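You operate a simulated robot arm through the tools that you are given. There is no shell and no other tool. Be economical: measure what you need, move in short steps, check, and stop when the job is done.

Carry out the task below with a simulated robot arm. There is one attempt and no reset: what you move stays moved.

TASK
Open the dresser drawer.

It is judged by the outcome, as a careful person would: the job done as asked, and still so three seconds after it is handed in. It fails if anything else is knocked over, pushed out of place, dropped, spilled or broken.

THE ROBOT
A 6-joint arm with a two-finger parallel gripper, fixed in place. Base frame: the origin is at the foot of the arm, x ahead of it, y to its left, z up. Lengths are in m, angles in degrees, forces in N, time in s.
With the tool pointing down near the work surface it reaches from about 0.24 to 0.66 m from the base axis. Its first joint turns from -66.0 to 66.0 degrees. Payload 2.9 kg.
Tool frame: the origin (TCP) lies between the finger pads and is the grasp point; the fingertips stand 0.03 m ahead of it; z points along the fingers, y is the line along which they close. The gripper opens to 0.11 m. The fingers are 0.02 m wide and 0.01 m thick; the gripper's body (0.048 by 0.112 m) begins 0.055 m behind the TCP.
Orientation is that of the tool frame in the base frame, as a unit quaternion [x, y, z, w]. With the fingers straight down and closing along the base's y, the tool's x points along the base's -x, its y along +y and its z along -z.

THE INTERFACE
- The arm moves only by the tool play_rows. Its argument "plan" is a list of rows, each a list of 3 entries, a list of its own where there are three numbers: the gripper command, from -1 (shut) to 1 (fully open), values between in proportion, then the shift along the tool's x, y, z in m, then the turn, a rotation vector about the tool's x, y, z in degrees. In form: [[fingers, [tx, ty, tz], [wx, wy, wz]], ...]. A call has 1 to 12 rows; each row is the pose to reach, as a shift and turn from the pose commanded when the call began, along the tool's axes at that moment. A row lasts 0.2 s, in which the tool goes at most 0.05 m and 8.6 degrees; a call with a longer step from one row to the next is refused whole, and so is a gripper value outside its range. A pose out of reach is approached as far as the arm can. The call stops where the force on the tool passes 40 N (or 10 N more than at its start, if that is more) or the arm is blocked; 0.2 s more then pass. The fingers move at their own pace (about 0.108 m/s each) and stop on an object; they squeeze with about 36 N. The grip force told is the motor's: it shows also when the fingers shut on nothing. Time passes only in rows, and 0.2 s behind the last, so rows that repeat a pose let the fingers close. It gives the time, the measured TCP pose, the force on the tool (base axes), the opening and the grip force at its end, in the units of the frame above (readings bear some noise), and new pictures: "pictures" is both (left out), scene, wrist or none.
- Cameras (640 x 400 px; columns grow to the right, rows downward): "scene" is fixed at [0.0651, 0.444, 1.3544]; the picture's right is [-0.77, -0.63, 0.00], its down [-0.52, 0.64, -0.57] and it looks along [0.36, -0.44, -0.82] (base axes); focal length 333 px, centre (320, 200). "wrist" rides on the gripper at [-0.036, 0, -0.057] in the tool frame; the picture's right is [0.00, -1.00, 0.00], its down [0.97, 0.00, -0.24] and it looks along [0.24, 0.00, 0.97] (tool axes); focal length 218 px, centre (320, 200).
- pixel_to_xyz(camera, pixels): there is no depth. For up to 12 entries [column, row, z] of the newest picture of that camera ("zoom" is the newest enlarged one), the place [x, y] in the base frame at which the ray of that pixel passes the height z, good to about 0.003 m. No time passes.
- inspect(camera, box): a new picture of the part [left, top, right, bottom] of that camera's present view, enlarged. No time passes.
- finish_job(): hands the job in; it is judged then, once.

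Work in short steps. Measure before you move; look again where a grasp or a placing could have gone wrong, and mend it. You have 60 turns and 120 pictures in all, the two below and enlarged ones among them. Open the gripper and draw the arm clear of the work before you hand the job in, unless the task says otherwise; then end with one line.

The tools are called after ">>>" by a JSON object that holds its "api" and its "payload". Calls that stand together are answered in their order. play_rows: Moves the arm, as the interface text tells. Its arguments: {"type":"object","properties":{"plan":{"type":"array","items":{"type":"array"}},"pictures":{"type":"string","enum":["both","scene","wrist","none"]}},"required":["plan"]} The other tools are called the same way: pixel_to_xyz (camera, pixels) gives the place at which the rays of pixels pass given heights; inspect (camera, box) takes an enlarged picture of a part of a camera's view; finish_job () hands the job in.

At the start:

```text
t: 0.0
tcp_pos: [0.426, 0.2015, 0.8995]
tool_rot: [0.0, 1.0, 0.0, 0.0]
wrist_force: [-1.0, 0.0, 0.2]
opening: 0.1098
gripper_force: 0.1
```

scene: 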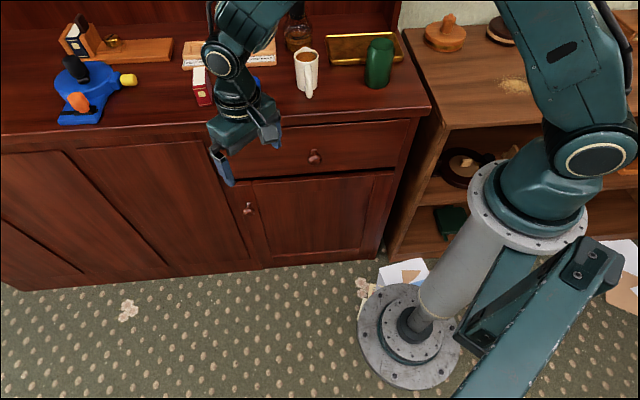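
wrist: 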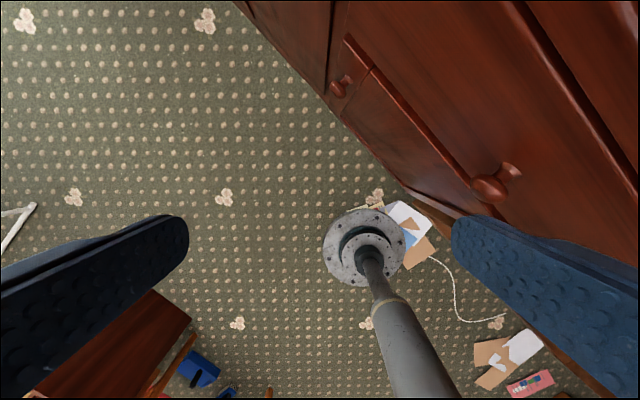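

I'll measure the dresser's front edge and the drawer knob, seen at about (314,157), first.

>>> {"api": "inspect", "payload": {"camera": "scene", "box": [200, 90, 440, 240]}}

>>> {"api": "pixel_to_xyz", "payload": {"camera": "scene", "pixels": [[430, 107, 0.69], [350, 116, 0.69], [5, 135, 0.69], [100, 132, 0.69], [314, 157, 0.6], [314, 157, 0.56], [314, 157, 0.64], [397, 38, 0.69], [410, 120, 0.65], [396, 167, 0.52]]}}

>>> {"api": "pixel_to_xyz", "payload": {"camera": "wrist", "pixels": [[488, 190, 0.6], [488, 190, 0.56], [488, 190, 0.64], [510, 172, 0.6], [510, 172, 0.56], [510, 172, 0.64], [340, 88, 0.4]]}}

```text
2.67 times, centred on (320, 165) of scene
```

zoom: 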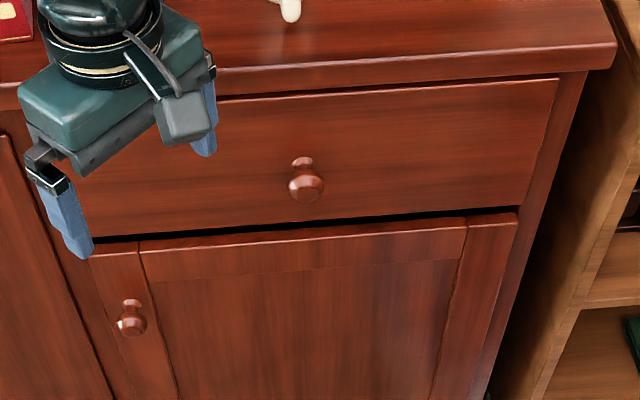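

```text
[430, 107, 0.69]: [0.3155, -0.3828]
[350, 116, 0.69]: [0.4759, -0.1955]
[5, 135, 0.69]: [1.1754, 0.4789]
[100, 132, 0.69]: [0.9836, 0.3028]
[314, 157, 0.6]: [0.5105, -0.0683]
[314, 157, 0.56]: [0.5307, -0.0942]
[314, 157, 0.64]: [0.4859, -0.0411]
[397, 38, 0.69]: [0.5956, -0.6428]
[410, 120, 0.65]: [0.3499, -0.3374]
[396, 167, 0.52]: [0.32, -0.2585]
```

```text
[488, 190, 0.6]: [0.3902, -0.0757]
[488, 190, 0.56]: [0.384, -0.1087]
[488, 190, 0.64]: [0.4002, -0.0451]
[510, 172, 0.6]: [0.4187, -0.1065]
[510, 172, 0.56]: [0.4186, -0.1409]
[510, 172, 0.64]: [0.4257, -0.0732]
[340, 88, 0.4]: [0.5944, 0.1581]
```

Triangulating the two views puts the drawer knob near (0.42, 0.045, 0.76). The front runs at about 45°, facing (-0.71, 0.70). I turn the tool to face the dresser front: a 44° yaw in place.

>>> {"api": "play_rows", "payload": {"plan": [[1, [0, 0, 0], [0, 0, 7.4]], [1, [0, 0, 0], [0, 0, 14.8]], [1, [0, 0, 0], [0, 0, 22.2]], [1, [0, 0, 0], [0, 0, 29.6]], [1, [0, 0, 0], [0, 0, 37]], [1, [0, 0, 0], [0, 0, 44.3]]], "pictures": "none"}}

>>> {"api": "play_rows", "payload": {"plan": [[1, [0, 0, 0], [0, -8, 0]], [1, [0, 0, 0], [0, -16, 0]], [1, [0, 0, 0], [0, -24, 0]], [1, [0, 0, 0], [0, -32, 0]], [1, [0, 0, 0], [0, -40, 0]], [1, [0, 0, 0], [0, -45, 0]]]}}

```text
t: 1.4
tcp_pos: [0.4258, 0.2014, 0.8996]
tool_rot: [0.378, 0.926, 0.0, 0.0]
wrist_force: [0.2, 0.4, 0.1]
opening: 0.1099
gripper_force: 0.1
```

```text
t: 2.8
tcp_pos: [0.4248, 0.2018, 0.9004]
tool_rot: [0.347, 0.856, -0.144, 0.355]
wrist_force: [0.1, 0.7, -0.1]
opening: 0.1098
gripper_force: 0.1
```

scene: 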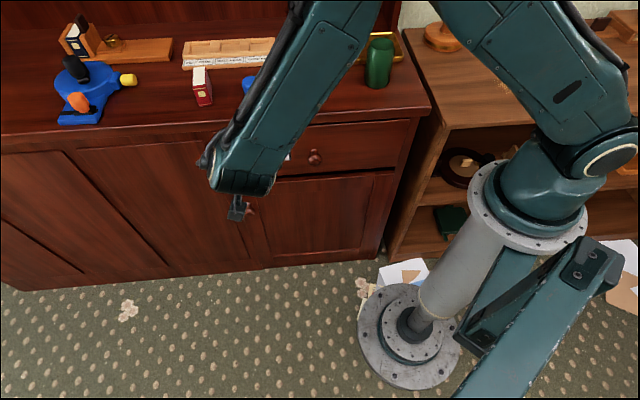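
wrist: 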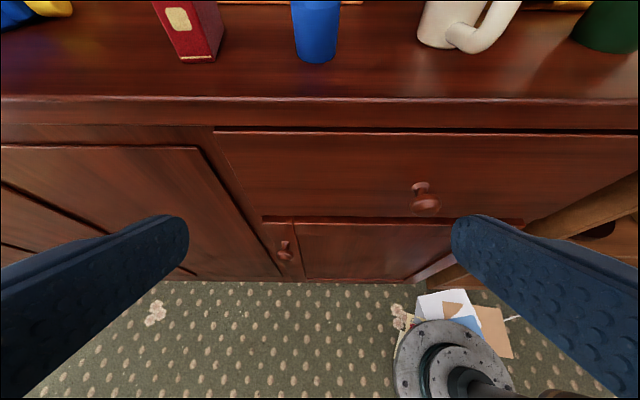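

The front edge is level in the wrist view, so the yaw is right. Now I triangulate the knob again from wrist (425,204) and scene (314,158).

>>> {"api": "pixel_to_xyz", "payload": {"camera": "wrist", "pixels": [[425, 204, 0.76], [425, 204, 0.7], [425, 204, 0.6], [421, 185, 0.76], [421, 185, 0.7], [320, 98, 0.69], [320, 98, 0.8], [320, 98, 0.85], [520, 100, 0.85], [520, 100, 0.69]]}}

>>> {"api": "pixel_to_xyz", "payload": {"camera": "scene", "pixels": [[314, 159, 0.76], [314, 159, 0.7], [314, 159, 0.6], [314, 151, 0.76], [314, 151, 0.7], [408, 110, 0.69], [408, 110, 0.8], [408, 110, 0.85], [370, 114, 0.69], [370, 114, 0.85]]}}

>>> {"api": "inspect", "payload": {"camera": "wrist", "box": [340, 90, 500, 250]}}

```text
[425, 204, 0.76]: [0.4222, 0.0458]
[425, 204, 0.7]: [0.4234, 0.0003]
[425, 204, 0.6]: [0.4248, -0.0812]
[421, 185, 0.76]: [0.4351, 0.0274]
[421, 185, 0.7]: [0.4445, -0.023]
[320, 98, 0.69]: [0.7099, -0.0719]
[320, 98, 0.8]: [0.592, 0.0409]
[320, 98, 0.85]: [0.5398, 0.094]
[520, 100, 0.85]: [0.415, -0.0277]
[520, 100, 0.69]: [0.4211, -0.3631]
```

```text
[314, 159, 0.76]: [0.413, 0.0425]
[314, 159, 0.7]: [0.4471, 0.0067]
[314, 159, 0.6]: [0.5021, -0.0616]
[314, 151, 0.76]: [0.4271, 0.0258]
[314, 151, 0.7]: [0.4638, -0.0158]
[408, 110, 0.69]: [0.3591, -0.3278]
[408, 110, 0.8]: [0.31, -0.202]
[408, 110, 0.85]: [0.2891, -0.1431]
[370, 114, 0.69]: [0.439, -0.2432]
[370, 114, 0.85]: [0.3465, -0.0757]
```

```text
2.50 times, centred on (420, 170) of wrist
```

zoom: 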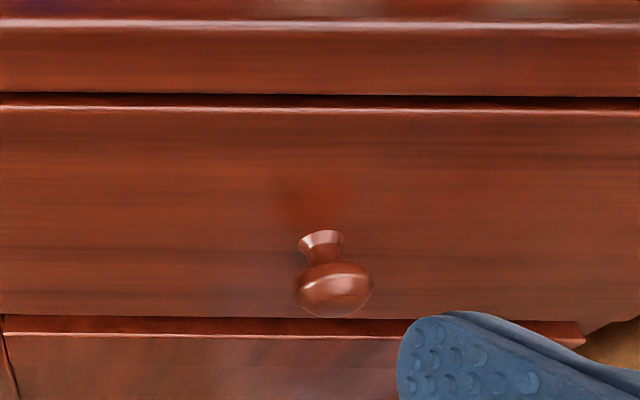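

The drawer knob head is at about (0.422, 0.034, 0.747), about 4 cm wide and 2.8 cm off the face. I line up with it, stopping about 9 cm short.

>>> {"api": "play_rows", "payload": {"plan": [[1, [0.009, -0.04, 0], [0, 0, 0]], [1, [0.018, -0.08, 0], [0, 0, 0]], [1, [0.027, -0.122, 0.02], [0, 0, 0]], [1, [0.027, -0.122, 0.06], [0, 0, 0]], [1, [0.027, -0.122, 0.095], [0, 0, 0]]]}}

```text
t: 4.0
tcp_pos: [0.3747, 0.0813, 0.8131]
tool_rot: [0.349, 0.855, -0.145, 0.354]
wrist_force: [-0.2, 0.1, 0.2]
opening: 0.1098
gripper_force: 0.2
```

scene: 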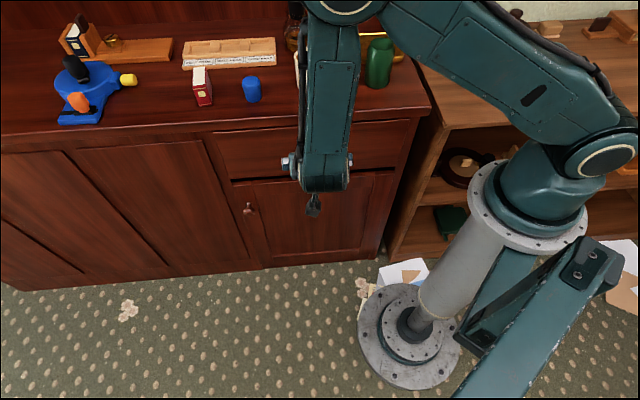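
wrist: 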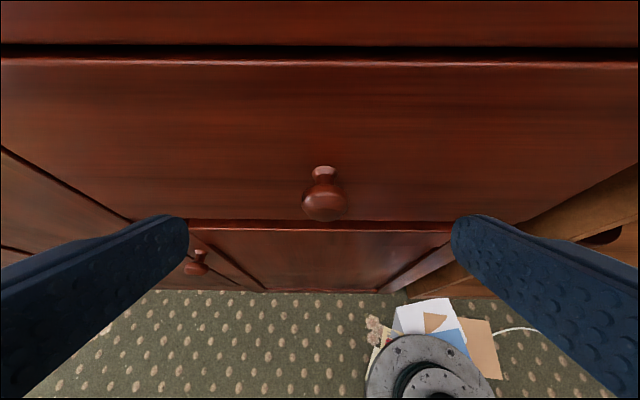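

The knob head sits at (323,200), nearly centred between the fingers. I check its ray before the last approach.

>>> {"api": "pixel_to_xyz", "payload": {"camera": "wrist", "pixels": [[323, 200, 0.747], [323, 200, 0.755], [323, 200, 0.735], [323, 172, 0.74]]}}

```text
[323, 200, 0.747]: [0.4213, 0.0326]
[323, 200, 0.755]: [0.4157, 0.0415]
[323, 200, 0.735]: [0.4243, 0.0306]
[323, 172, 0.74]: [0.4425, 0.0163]
```

The ray agrees with the estimate. I advance 8.8 cm along the tool, then close on the knob.

>>> {"api": "play_rows", "payload": {"plan": [[1, [0, -0.001, 0.03], [0, 0, 0]], [1, [0, -0.001, 0.055], [0, 0, 0]], [1, [0, -0.001, 0.075], [0, 0, 0]], [1, [0, -0.001, 0.088], [0, 0, 0]]]}}

```text
t: 5.0
tcp_pos: [0.4184, 0.0368, 0.7515]
tool_rot: [0.349, 0.856, -0.145, 0.354]
wrist_force: [-0.5, -0.1, 0.4]
opening: 0.11
gripper_force: 0.0
```

scene: 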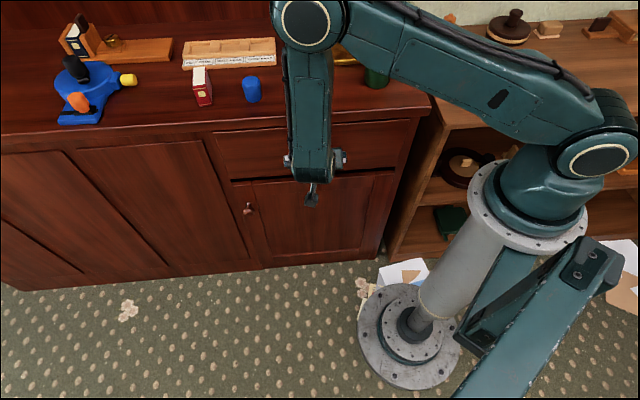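
wrist: 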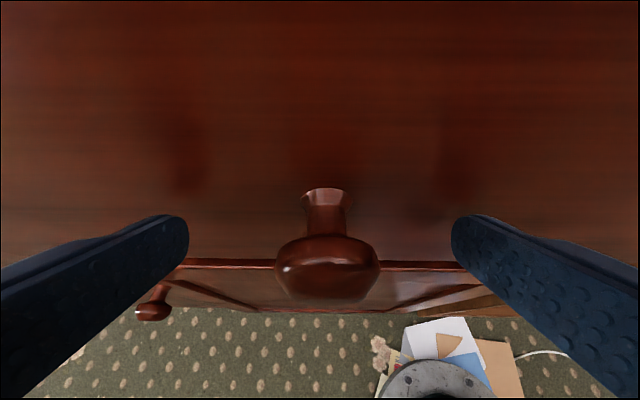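

The knob is between the fingers. I close.

>>> {"api": "play_rows", "payload": {"plan": [[0.2, [0, -0.002, 0.002], [0, 0, 0]], [-0.3, [0, -0.002, 0.002], [0, 0, 0]], [-1, [0, -0.002, 0.002], [0, 0, 0]], [-1, [0, -0.002, 0.002], [0, 0, 0]], [-1, [0, -0.002, 0.002], [0, 0, 0]]], "pictures": "wrist"}}

```text
t: 6.2
tcp_pos: [0.4173, 0.0342, 0.749]
tool_rot: [0.348, 0.856, -0.145, 0.354]
wrist_force: [-2.0, -2.2, -1.7]
opening: 0.0352
gripper_force: 45.3
```

wrist: 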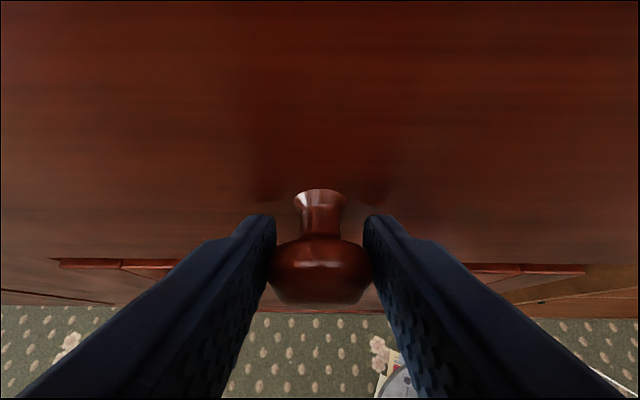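

The knob is gripped, with an opening of 0.035. I pull straight out along the front's normal, slowly.

>>> {"api": "play_rows", "payload": {"plan": [[-1, [0.005, -0.002, -0.003], [0, 0, 0]], [-1, [0.011, -0.002, -0.009], [0, 0, 0]], [-1, [0.018, -0.002, -0.016], [0, 0, 0]], [-1, [0.025, -0.002, -0.023], [0, 0, 0]], [-1, [0.032, -0.002, -0.03], [0, 0, 0]], [-1, [0.039, -0.002, -0.037], [0, 0, 0]]]}}

```text
t: 7.6
tcp_pos: [0.3822, 0.0722, 0.7494]
tool_rot: [0.347, 0.855, -0.142, 0.358]
wrist_force: [12.9, 11.6, 22.0]
opening: 0.0352
gripper_force: 44.8
```

scene: 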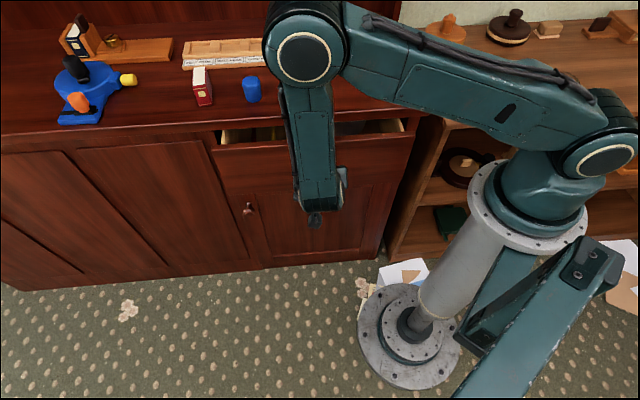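
wrist: 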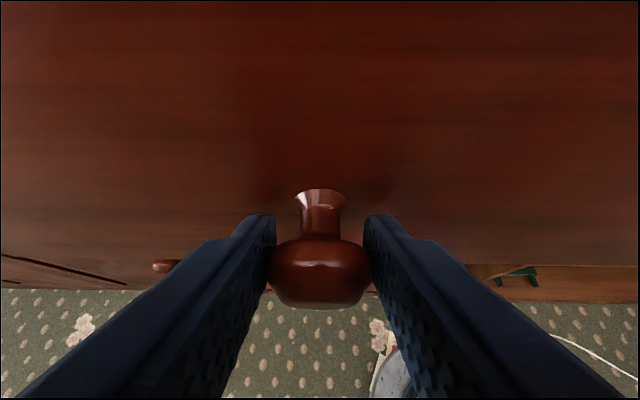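

The drawer is sliding. The side force, about 17 N along tool +y, and the 22 N upward force show my path is a few degrees off. I correct slightly and keep pulling.

>>> {"api": "play_rows", "payload": {"plan": [[-1, [-0.001, 0.003, -0.003], [0, 0, 0]], [-1, [0.005, 0.004, -0.01], [0, 0, 0]], [-1, [0.012, 0.005, -0.017], [0, 0, 0]], [-1, [0.019, 0.006, -0.024], [0, 0, 0]], [-1, [0.026, 0.006, -0.031], [0, 0, 0]], [-1, [0.032, 0.007, -0.037], [0, 0, 0]]]}}

```text
t: 9.0
tcp_pos: [0.3451, 0.1079, 0.7504]
tool_rot: [0.349, 0.856, -0.149, 0.35]
wrist_force: [-11.5, -12.9, -30.1]
opening: 0.0355
gripper_force: 44.4
```

scene: 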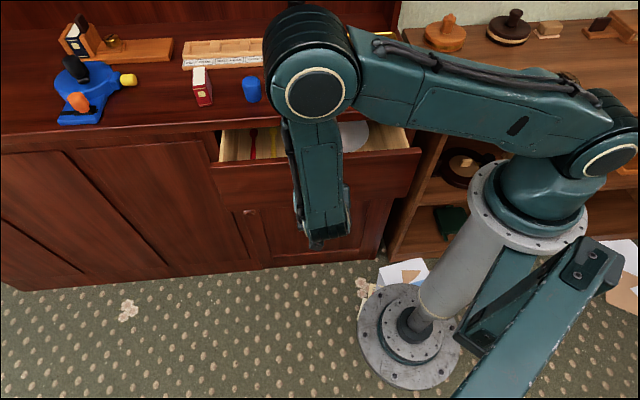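
wrist: 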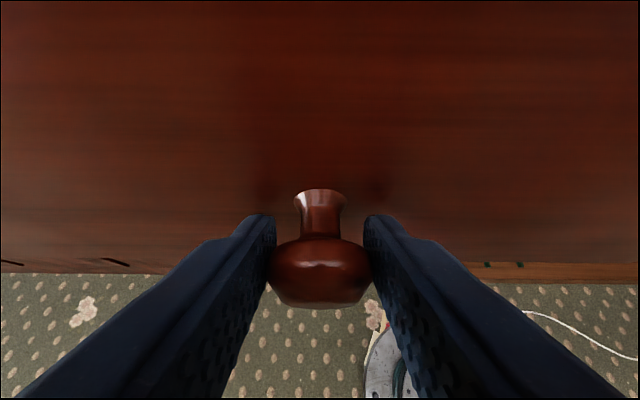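

It's open about 10 cm. The forces reversed, so I overcorrected. I apply a finer correction and pull on.

>>> {"api": "play_rows", "payload": {"plan": [[-1, [0.0079, -0.0017, -0.0062], [0, 0, 0]], [-1, [0.0148, -0.0012, -0.0134], [0, 0, 0]], [-1, [0.0217, -0.0006, -0.0207], [0, 0, 0]], [-1, [0.0286, 0, -0.0279], [0, 0, 0]], [-1, [0.0356, 0.0004, -0.0351], [0, 0, 0]], [-1, [0.0425, 0.0009, -0.0424], [0, 0, 0]], [-1, [0.0494, 0.0014, -0.0496], [0, 0, 0]], [-1, [0.0563, 0.002, -0.0568], [0, 0, 0]]]}}

```text
t: 10.8
tcp_pos: [0.2892, 0.1635, 0.7498]
tool_rot: [0.348, 0.857, -0.149, 0.349]
wrist_force: [-19.3, -20.6, -26.2]
opening: 0.0351
gripper_force: 45.0
```

scene: 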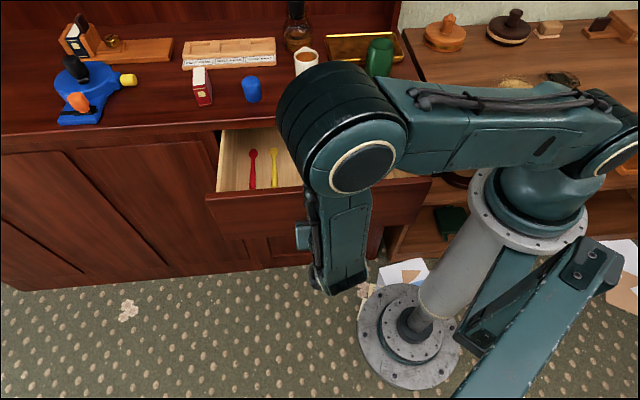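
wrist: 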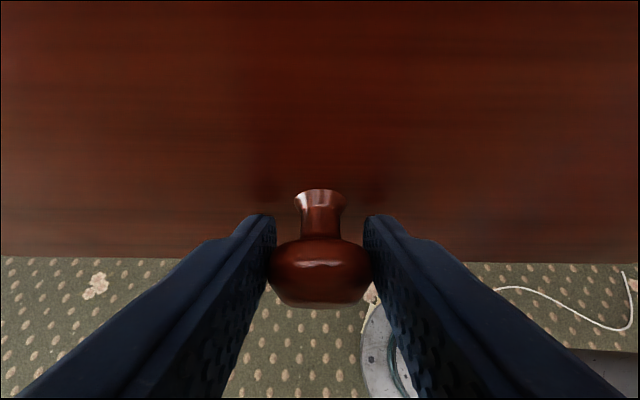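

The drawer is about 18 cm open. Before pulling further I check how close its right end, near (432,180), is to the arm's pedestal.

>>> {"api": "pixel_to_xyz", "payload": {"camera": "scene", "pixels": [[432, 178, 0.81], [205, 198, 0.81], [422, 222, 0.68], [218, 130, 0.81], [410, 122, 0.81], [222, 190, 0.74]]}}

>>> {"api": "inspect", "payload": {"camera": "scene", "box": [190, 90, 530, 302]}}

```text
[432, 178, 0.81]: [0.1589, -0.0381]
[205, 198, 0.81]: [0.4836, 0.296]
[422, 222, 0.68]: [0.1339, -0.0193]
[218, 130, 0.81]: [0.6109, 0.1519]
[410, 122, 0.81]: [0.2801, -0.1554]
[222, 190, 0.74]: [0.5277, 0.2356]
```

```text
1.88 times, centred on (360, 196) of scene
```

zoom: 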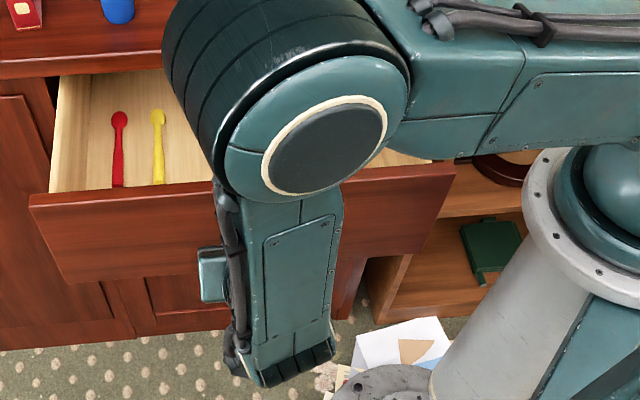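

The right end is 0.16 m from the base axis, so I measure the pedestal flange's extent.

>>> {"api": "pixel_to_xyz", "payload": {"camera": "scene", "pixels": [[470, 185, 0.6], [587, 225, 0.6], [470, 185, 0.5], [587, 225, 0.5], [470, 185, 0.7], [587, 225, 0.7], [530, 255, 0.6], [530, 255, 0.7], [490, 215, 0.6], [500, 160, 0.6], [500, 160, 0.7]]}}

```text
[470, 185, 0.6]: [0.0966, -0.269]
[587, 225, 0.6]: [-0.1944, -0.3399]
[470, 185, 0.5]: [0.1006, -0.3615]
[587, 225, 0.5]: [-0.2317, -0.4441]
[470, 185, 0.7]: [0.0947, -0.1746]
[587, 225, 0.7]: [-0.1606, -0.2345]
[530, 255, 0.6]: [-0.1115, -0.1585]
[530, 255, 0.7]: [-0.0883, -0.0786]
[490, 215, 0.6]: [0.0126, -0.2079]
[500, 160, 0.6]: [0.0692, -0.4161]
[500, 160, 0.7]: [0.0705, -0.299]
```

The flange sits at about z = 0.9, above the drawer. The narrower column is about 3 cm clear of the drawer's path. I relax the side force and pull about 5 cm more.

>>> {"api": "play_rows", "payload": {"plan": [[-1, [0.0045, -0.0035, -0.0027], [0, 0, 0]], [-1, [0.0115, -0.0035, -0.0097], [0, 0, 0]], [-1, [0.0185, -0.0035, -0.0167], [0, 0, 0]], [-1, [0.0255, -0.0035, -0.0237], [0, 0, 0]], [-1, [0.0325, -0.0035, -0.0307], [0, 0, 0]], [-1, [0.0375, -0.0035, -0.0357], [0, 0, 0]]]}}

```text
t: 12.2
tcp_pos: [0.2803, 0.1718, 0.7492]
tool_rot: [0.348, 0.855, -0.157, 0.35]
wrist_force: [-33.6, -34.8, -8.0]
opening: 0.0355
gripper_force: 45.3
out of reach, approached as far as the arm can: row 2, 3, 4, 5, 6
```

scene: 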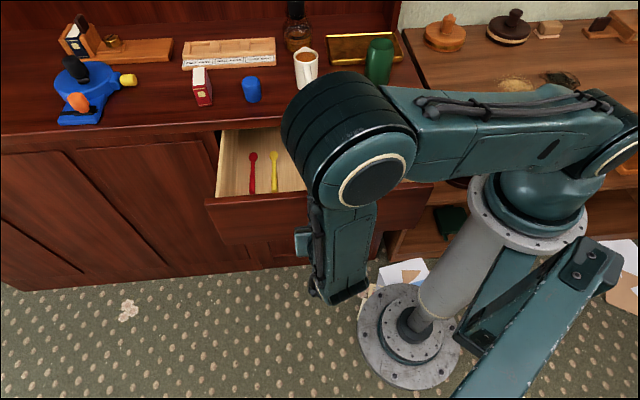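
wrist: 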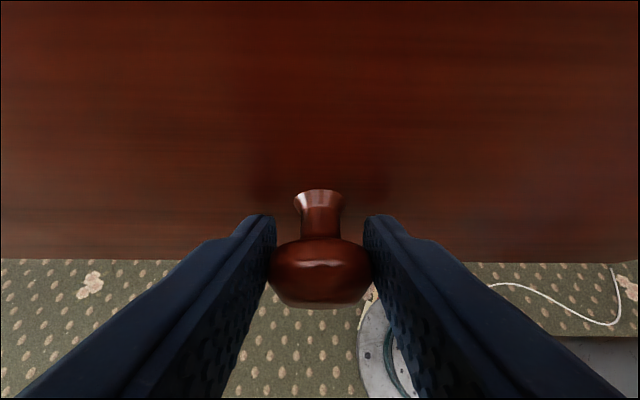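

The arm reached its limit with the drawer about 19.5 cm out. I release the knob here.

>>> {"api": "play_rows", "payload": {"plan": [[-0.2, [0, 0, 0], [0, 0, 0]], [0, [0, 0, 0], [0, 0, 0]], [0.3, [0, 0, 0], [0, 0, 0]], [0.6, [0, 0, 0], [0, 0, 0]]]}}

```text
t: 13.2
tcp_pos: [0.2873, 0.1813, 0.7513]
tool_rot: [0.35, 0.855, -0.145, 0.353]
wrist_force: [0.4, -0.2, 1.0]
opening: 0.0882
gripper_force: 0.0
```

scene: 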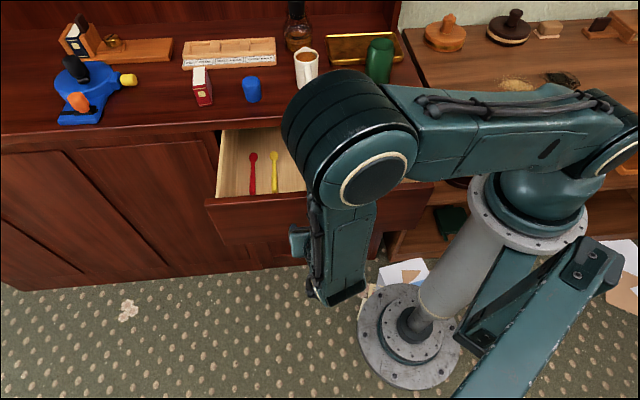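
wrist: 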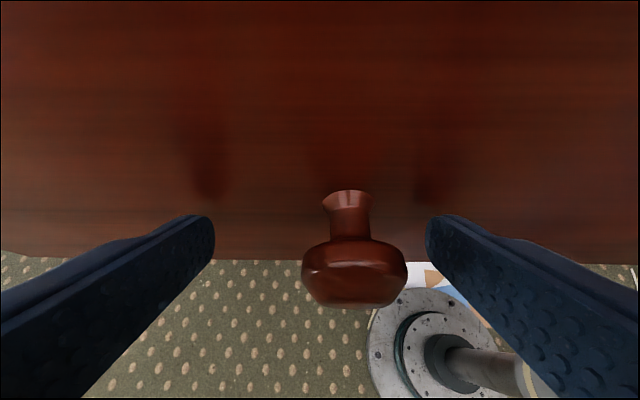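

The knob is free and the drawer stayed put. I lift clear, then reduce the tilt to about 22° so the arm has room to re-grip and pull further.

>>> {"api": "play_rows", "payload": {"plan": [[0.6, [-0.02, 0.006, -0.02], [0, 0, 0]], [0.8, [-0.045, 0.006, -0.045], [0, 0, 0]], [1, [-0.07, -0.006, -0.07], [0, 0, 0]], [1, [-0.085, -0.012, -0.085], [0, 0, 0]], [1, [-0.085, -0.012, -0.085], [0, 8, 0]], [1, [-0.085, -0.012, -0.085], [0, 16, 0]], [1, [-0.085, -0.012, -0.085], [0, 23, 0]]]}}

```text
t: 14.8
tcp_pos: [0.2781, 0.1725, 0.8721]
tool_rot: [0.37, 0.909, -0.071, 0.177]
wrist_force: [0.1, 0.2, 0.9]
opening: 0.1097
gripper_force: 0.2
out of reach, approached as far as the arm can: row 3, 4
```

scene: 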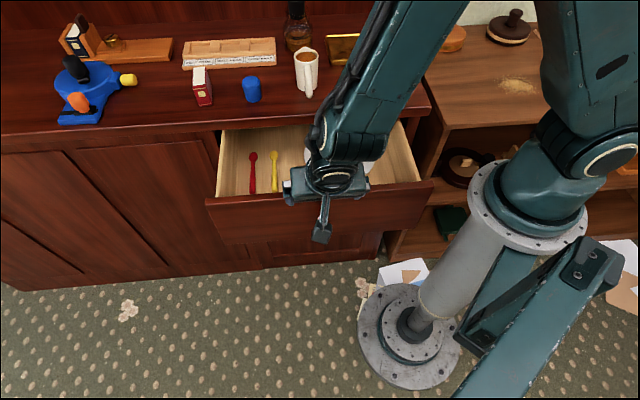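
wrist: 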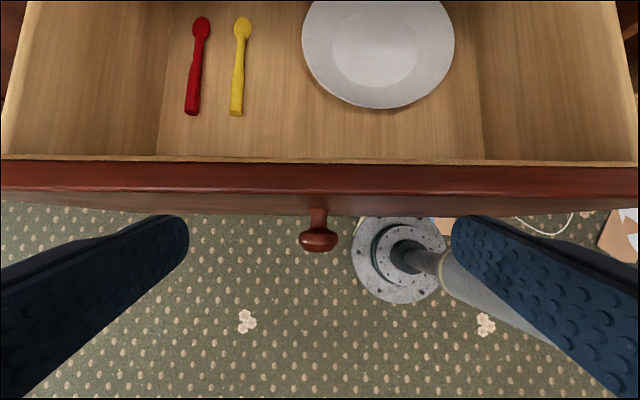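

The drawer is clearly open, showing a plate and spoons inside. The knob at (319,241) is centred, so I measure it for a second, further pull.

>>> {"api": "pixel_to_xyz", "payload": {"camera": "wrist", "pixels": [[319, 240, 0.747], [318, 214, 0.744], [320, 172, 0.81]]}}

```text
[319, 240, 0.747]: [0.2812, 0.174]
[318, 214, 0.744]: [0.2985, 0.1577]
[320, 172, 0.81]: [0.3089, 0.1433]
```

The knob head is at (0.281, 0.174, 0.747), right below the tool. I descend around it and close.

>>> {"api": "play_rows", "payload": {"plan": [[1, [0.016, 0.001, 0.04], [0, 0, 0]], [1, [0.031, 0.002, 0.078], [0, 0, 0]], [1, [0.04, 0.003, 0.1], [0, 0, 0]], [1, [0.0448, 0.003, 0.1135], [0, 0, 0]], [0, [0.0448, 0.003, 0.1135], [0, 0, 0]], [-1, [0.0448, 0.003, 0.1135], [0, 0, 0]], [-1, [0.0448, 0.003, 0.1135], [0, 0, 0]], [-1, [0.0448, 0.003, 0.1135], [0, 0, 0]]]}}

```text
t: 16.6
tcp_pos: [0.2785, 0.1726, 0.7503]
tool_rot: [0.371, 0.909, -0.074, 0.176]
wrist_force: [-6.3, -6.9, -5.5]
opening: 0.0356
gripper_force: 44.9
```

scene: 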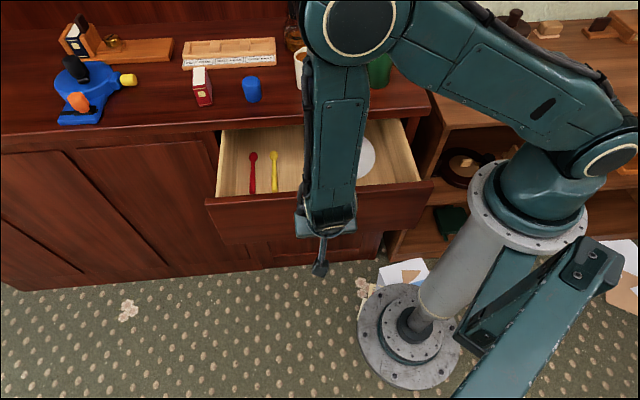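
wrist: 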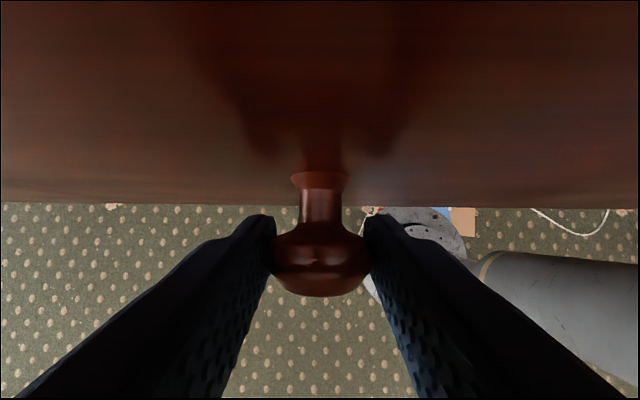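

The knob is gripped again. I pull another 5 cm along (-0.707, 0.707).

>>> {"api": "play_rows", "payload": {"plan": [[-1, [0.0093, -0.001, -0.0037], [0, 0, 0]], [-1, [0.0185, -0.001, -0.0075], [0, 0, 0]], [-1, [0.0278, -0.001, -0.0112], [0, 0, 0]], [-1, [0.037, -0.0005, -0.015], [0, 0, 0]], [-1, [0.0463, -0.0005, -0.0187], [0, 0, 0]]]}}

```text
t: 17.8
tcp_pos: [0.2431, 0.2079, 0.7495]
tool_rot: [0.371, 0.909, -0.072, 0.177]
wrist_force: [-4.4, -5.2, -1.5]
opening: 0.0354
gripper_force: 44.8
```

scene: 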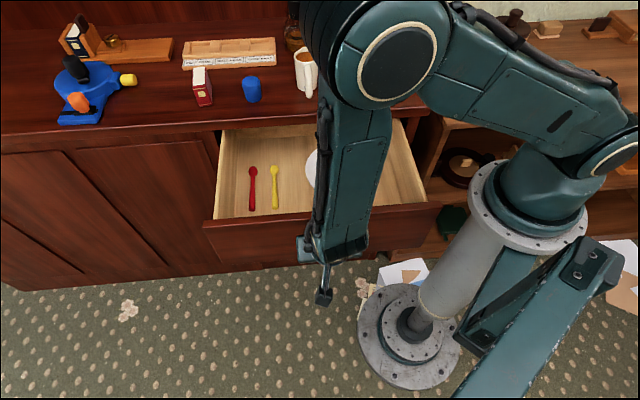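
wrist: 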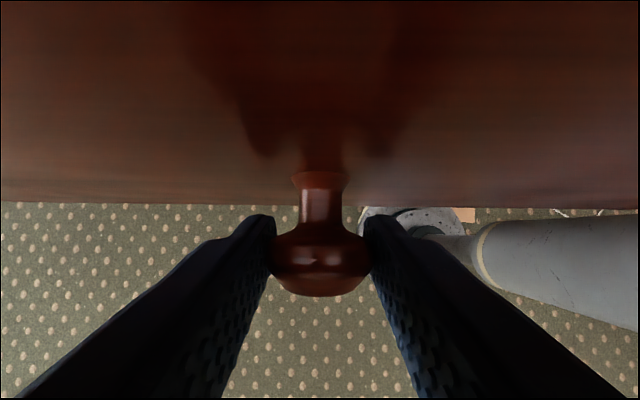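

The drawer now stands about 25 cm out, and it moved with little force. That is wide open and still clear of the pedestal, so I release and lift away.

>>> {"api": "play_rows", "payload": {"plan": [[-0.2, [0, 0, 0], [0, 0, 0]], [0.4, [0, 0, 0], [0, 0, 0]], [0.8, [0, 0, 0], [0, 0, 0]], [0.9, [0, 0, 0], [0, 0, 0]], [0.9, [-0.007, 0, -0.02], [0, 0, 0]], [0.9, [-0.022, 0, -0.055], [0, 0, 0]], [0.9, [-0.037, 0, -0.092], [0, 0, 0]], [0.9, [-0.055, 0, -0.137], [0, 0, 0]]]}}

```text
t: 19.6
tcp_pos: [0.2427, 0.2091, 0.8969]
tool_rot: [0.369, 0.91, -0.073, 0.176]
wrist_force: [0.7, -0.3, 0.3]
opening: 0.1044
gripper_force: 0.0
```

scene: 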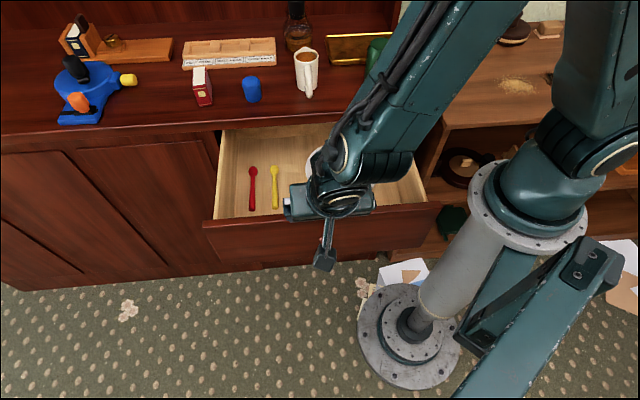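
wrist: 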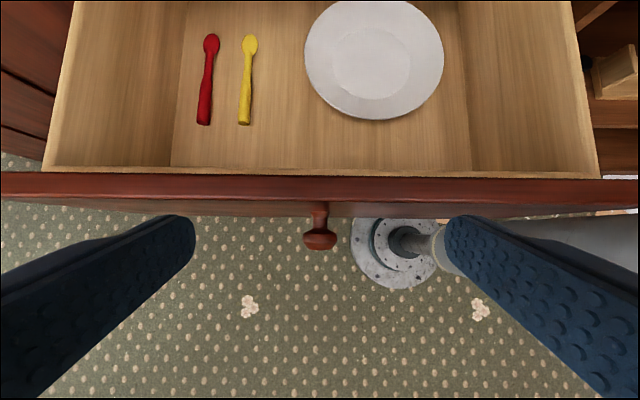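

The drawer stays open, its contents and the items on top are undisturbed, and the gripper is clear above. I hand the job in.

>>> {"api": "finish_job", "payload": {}}

```text
The job is handed in.
```

The dresser drawer is open about 25 cm, the gripper is released and clear of it, and nothing else was disturbed.
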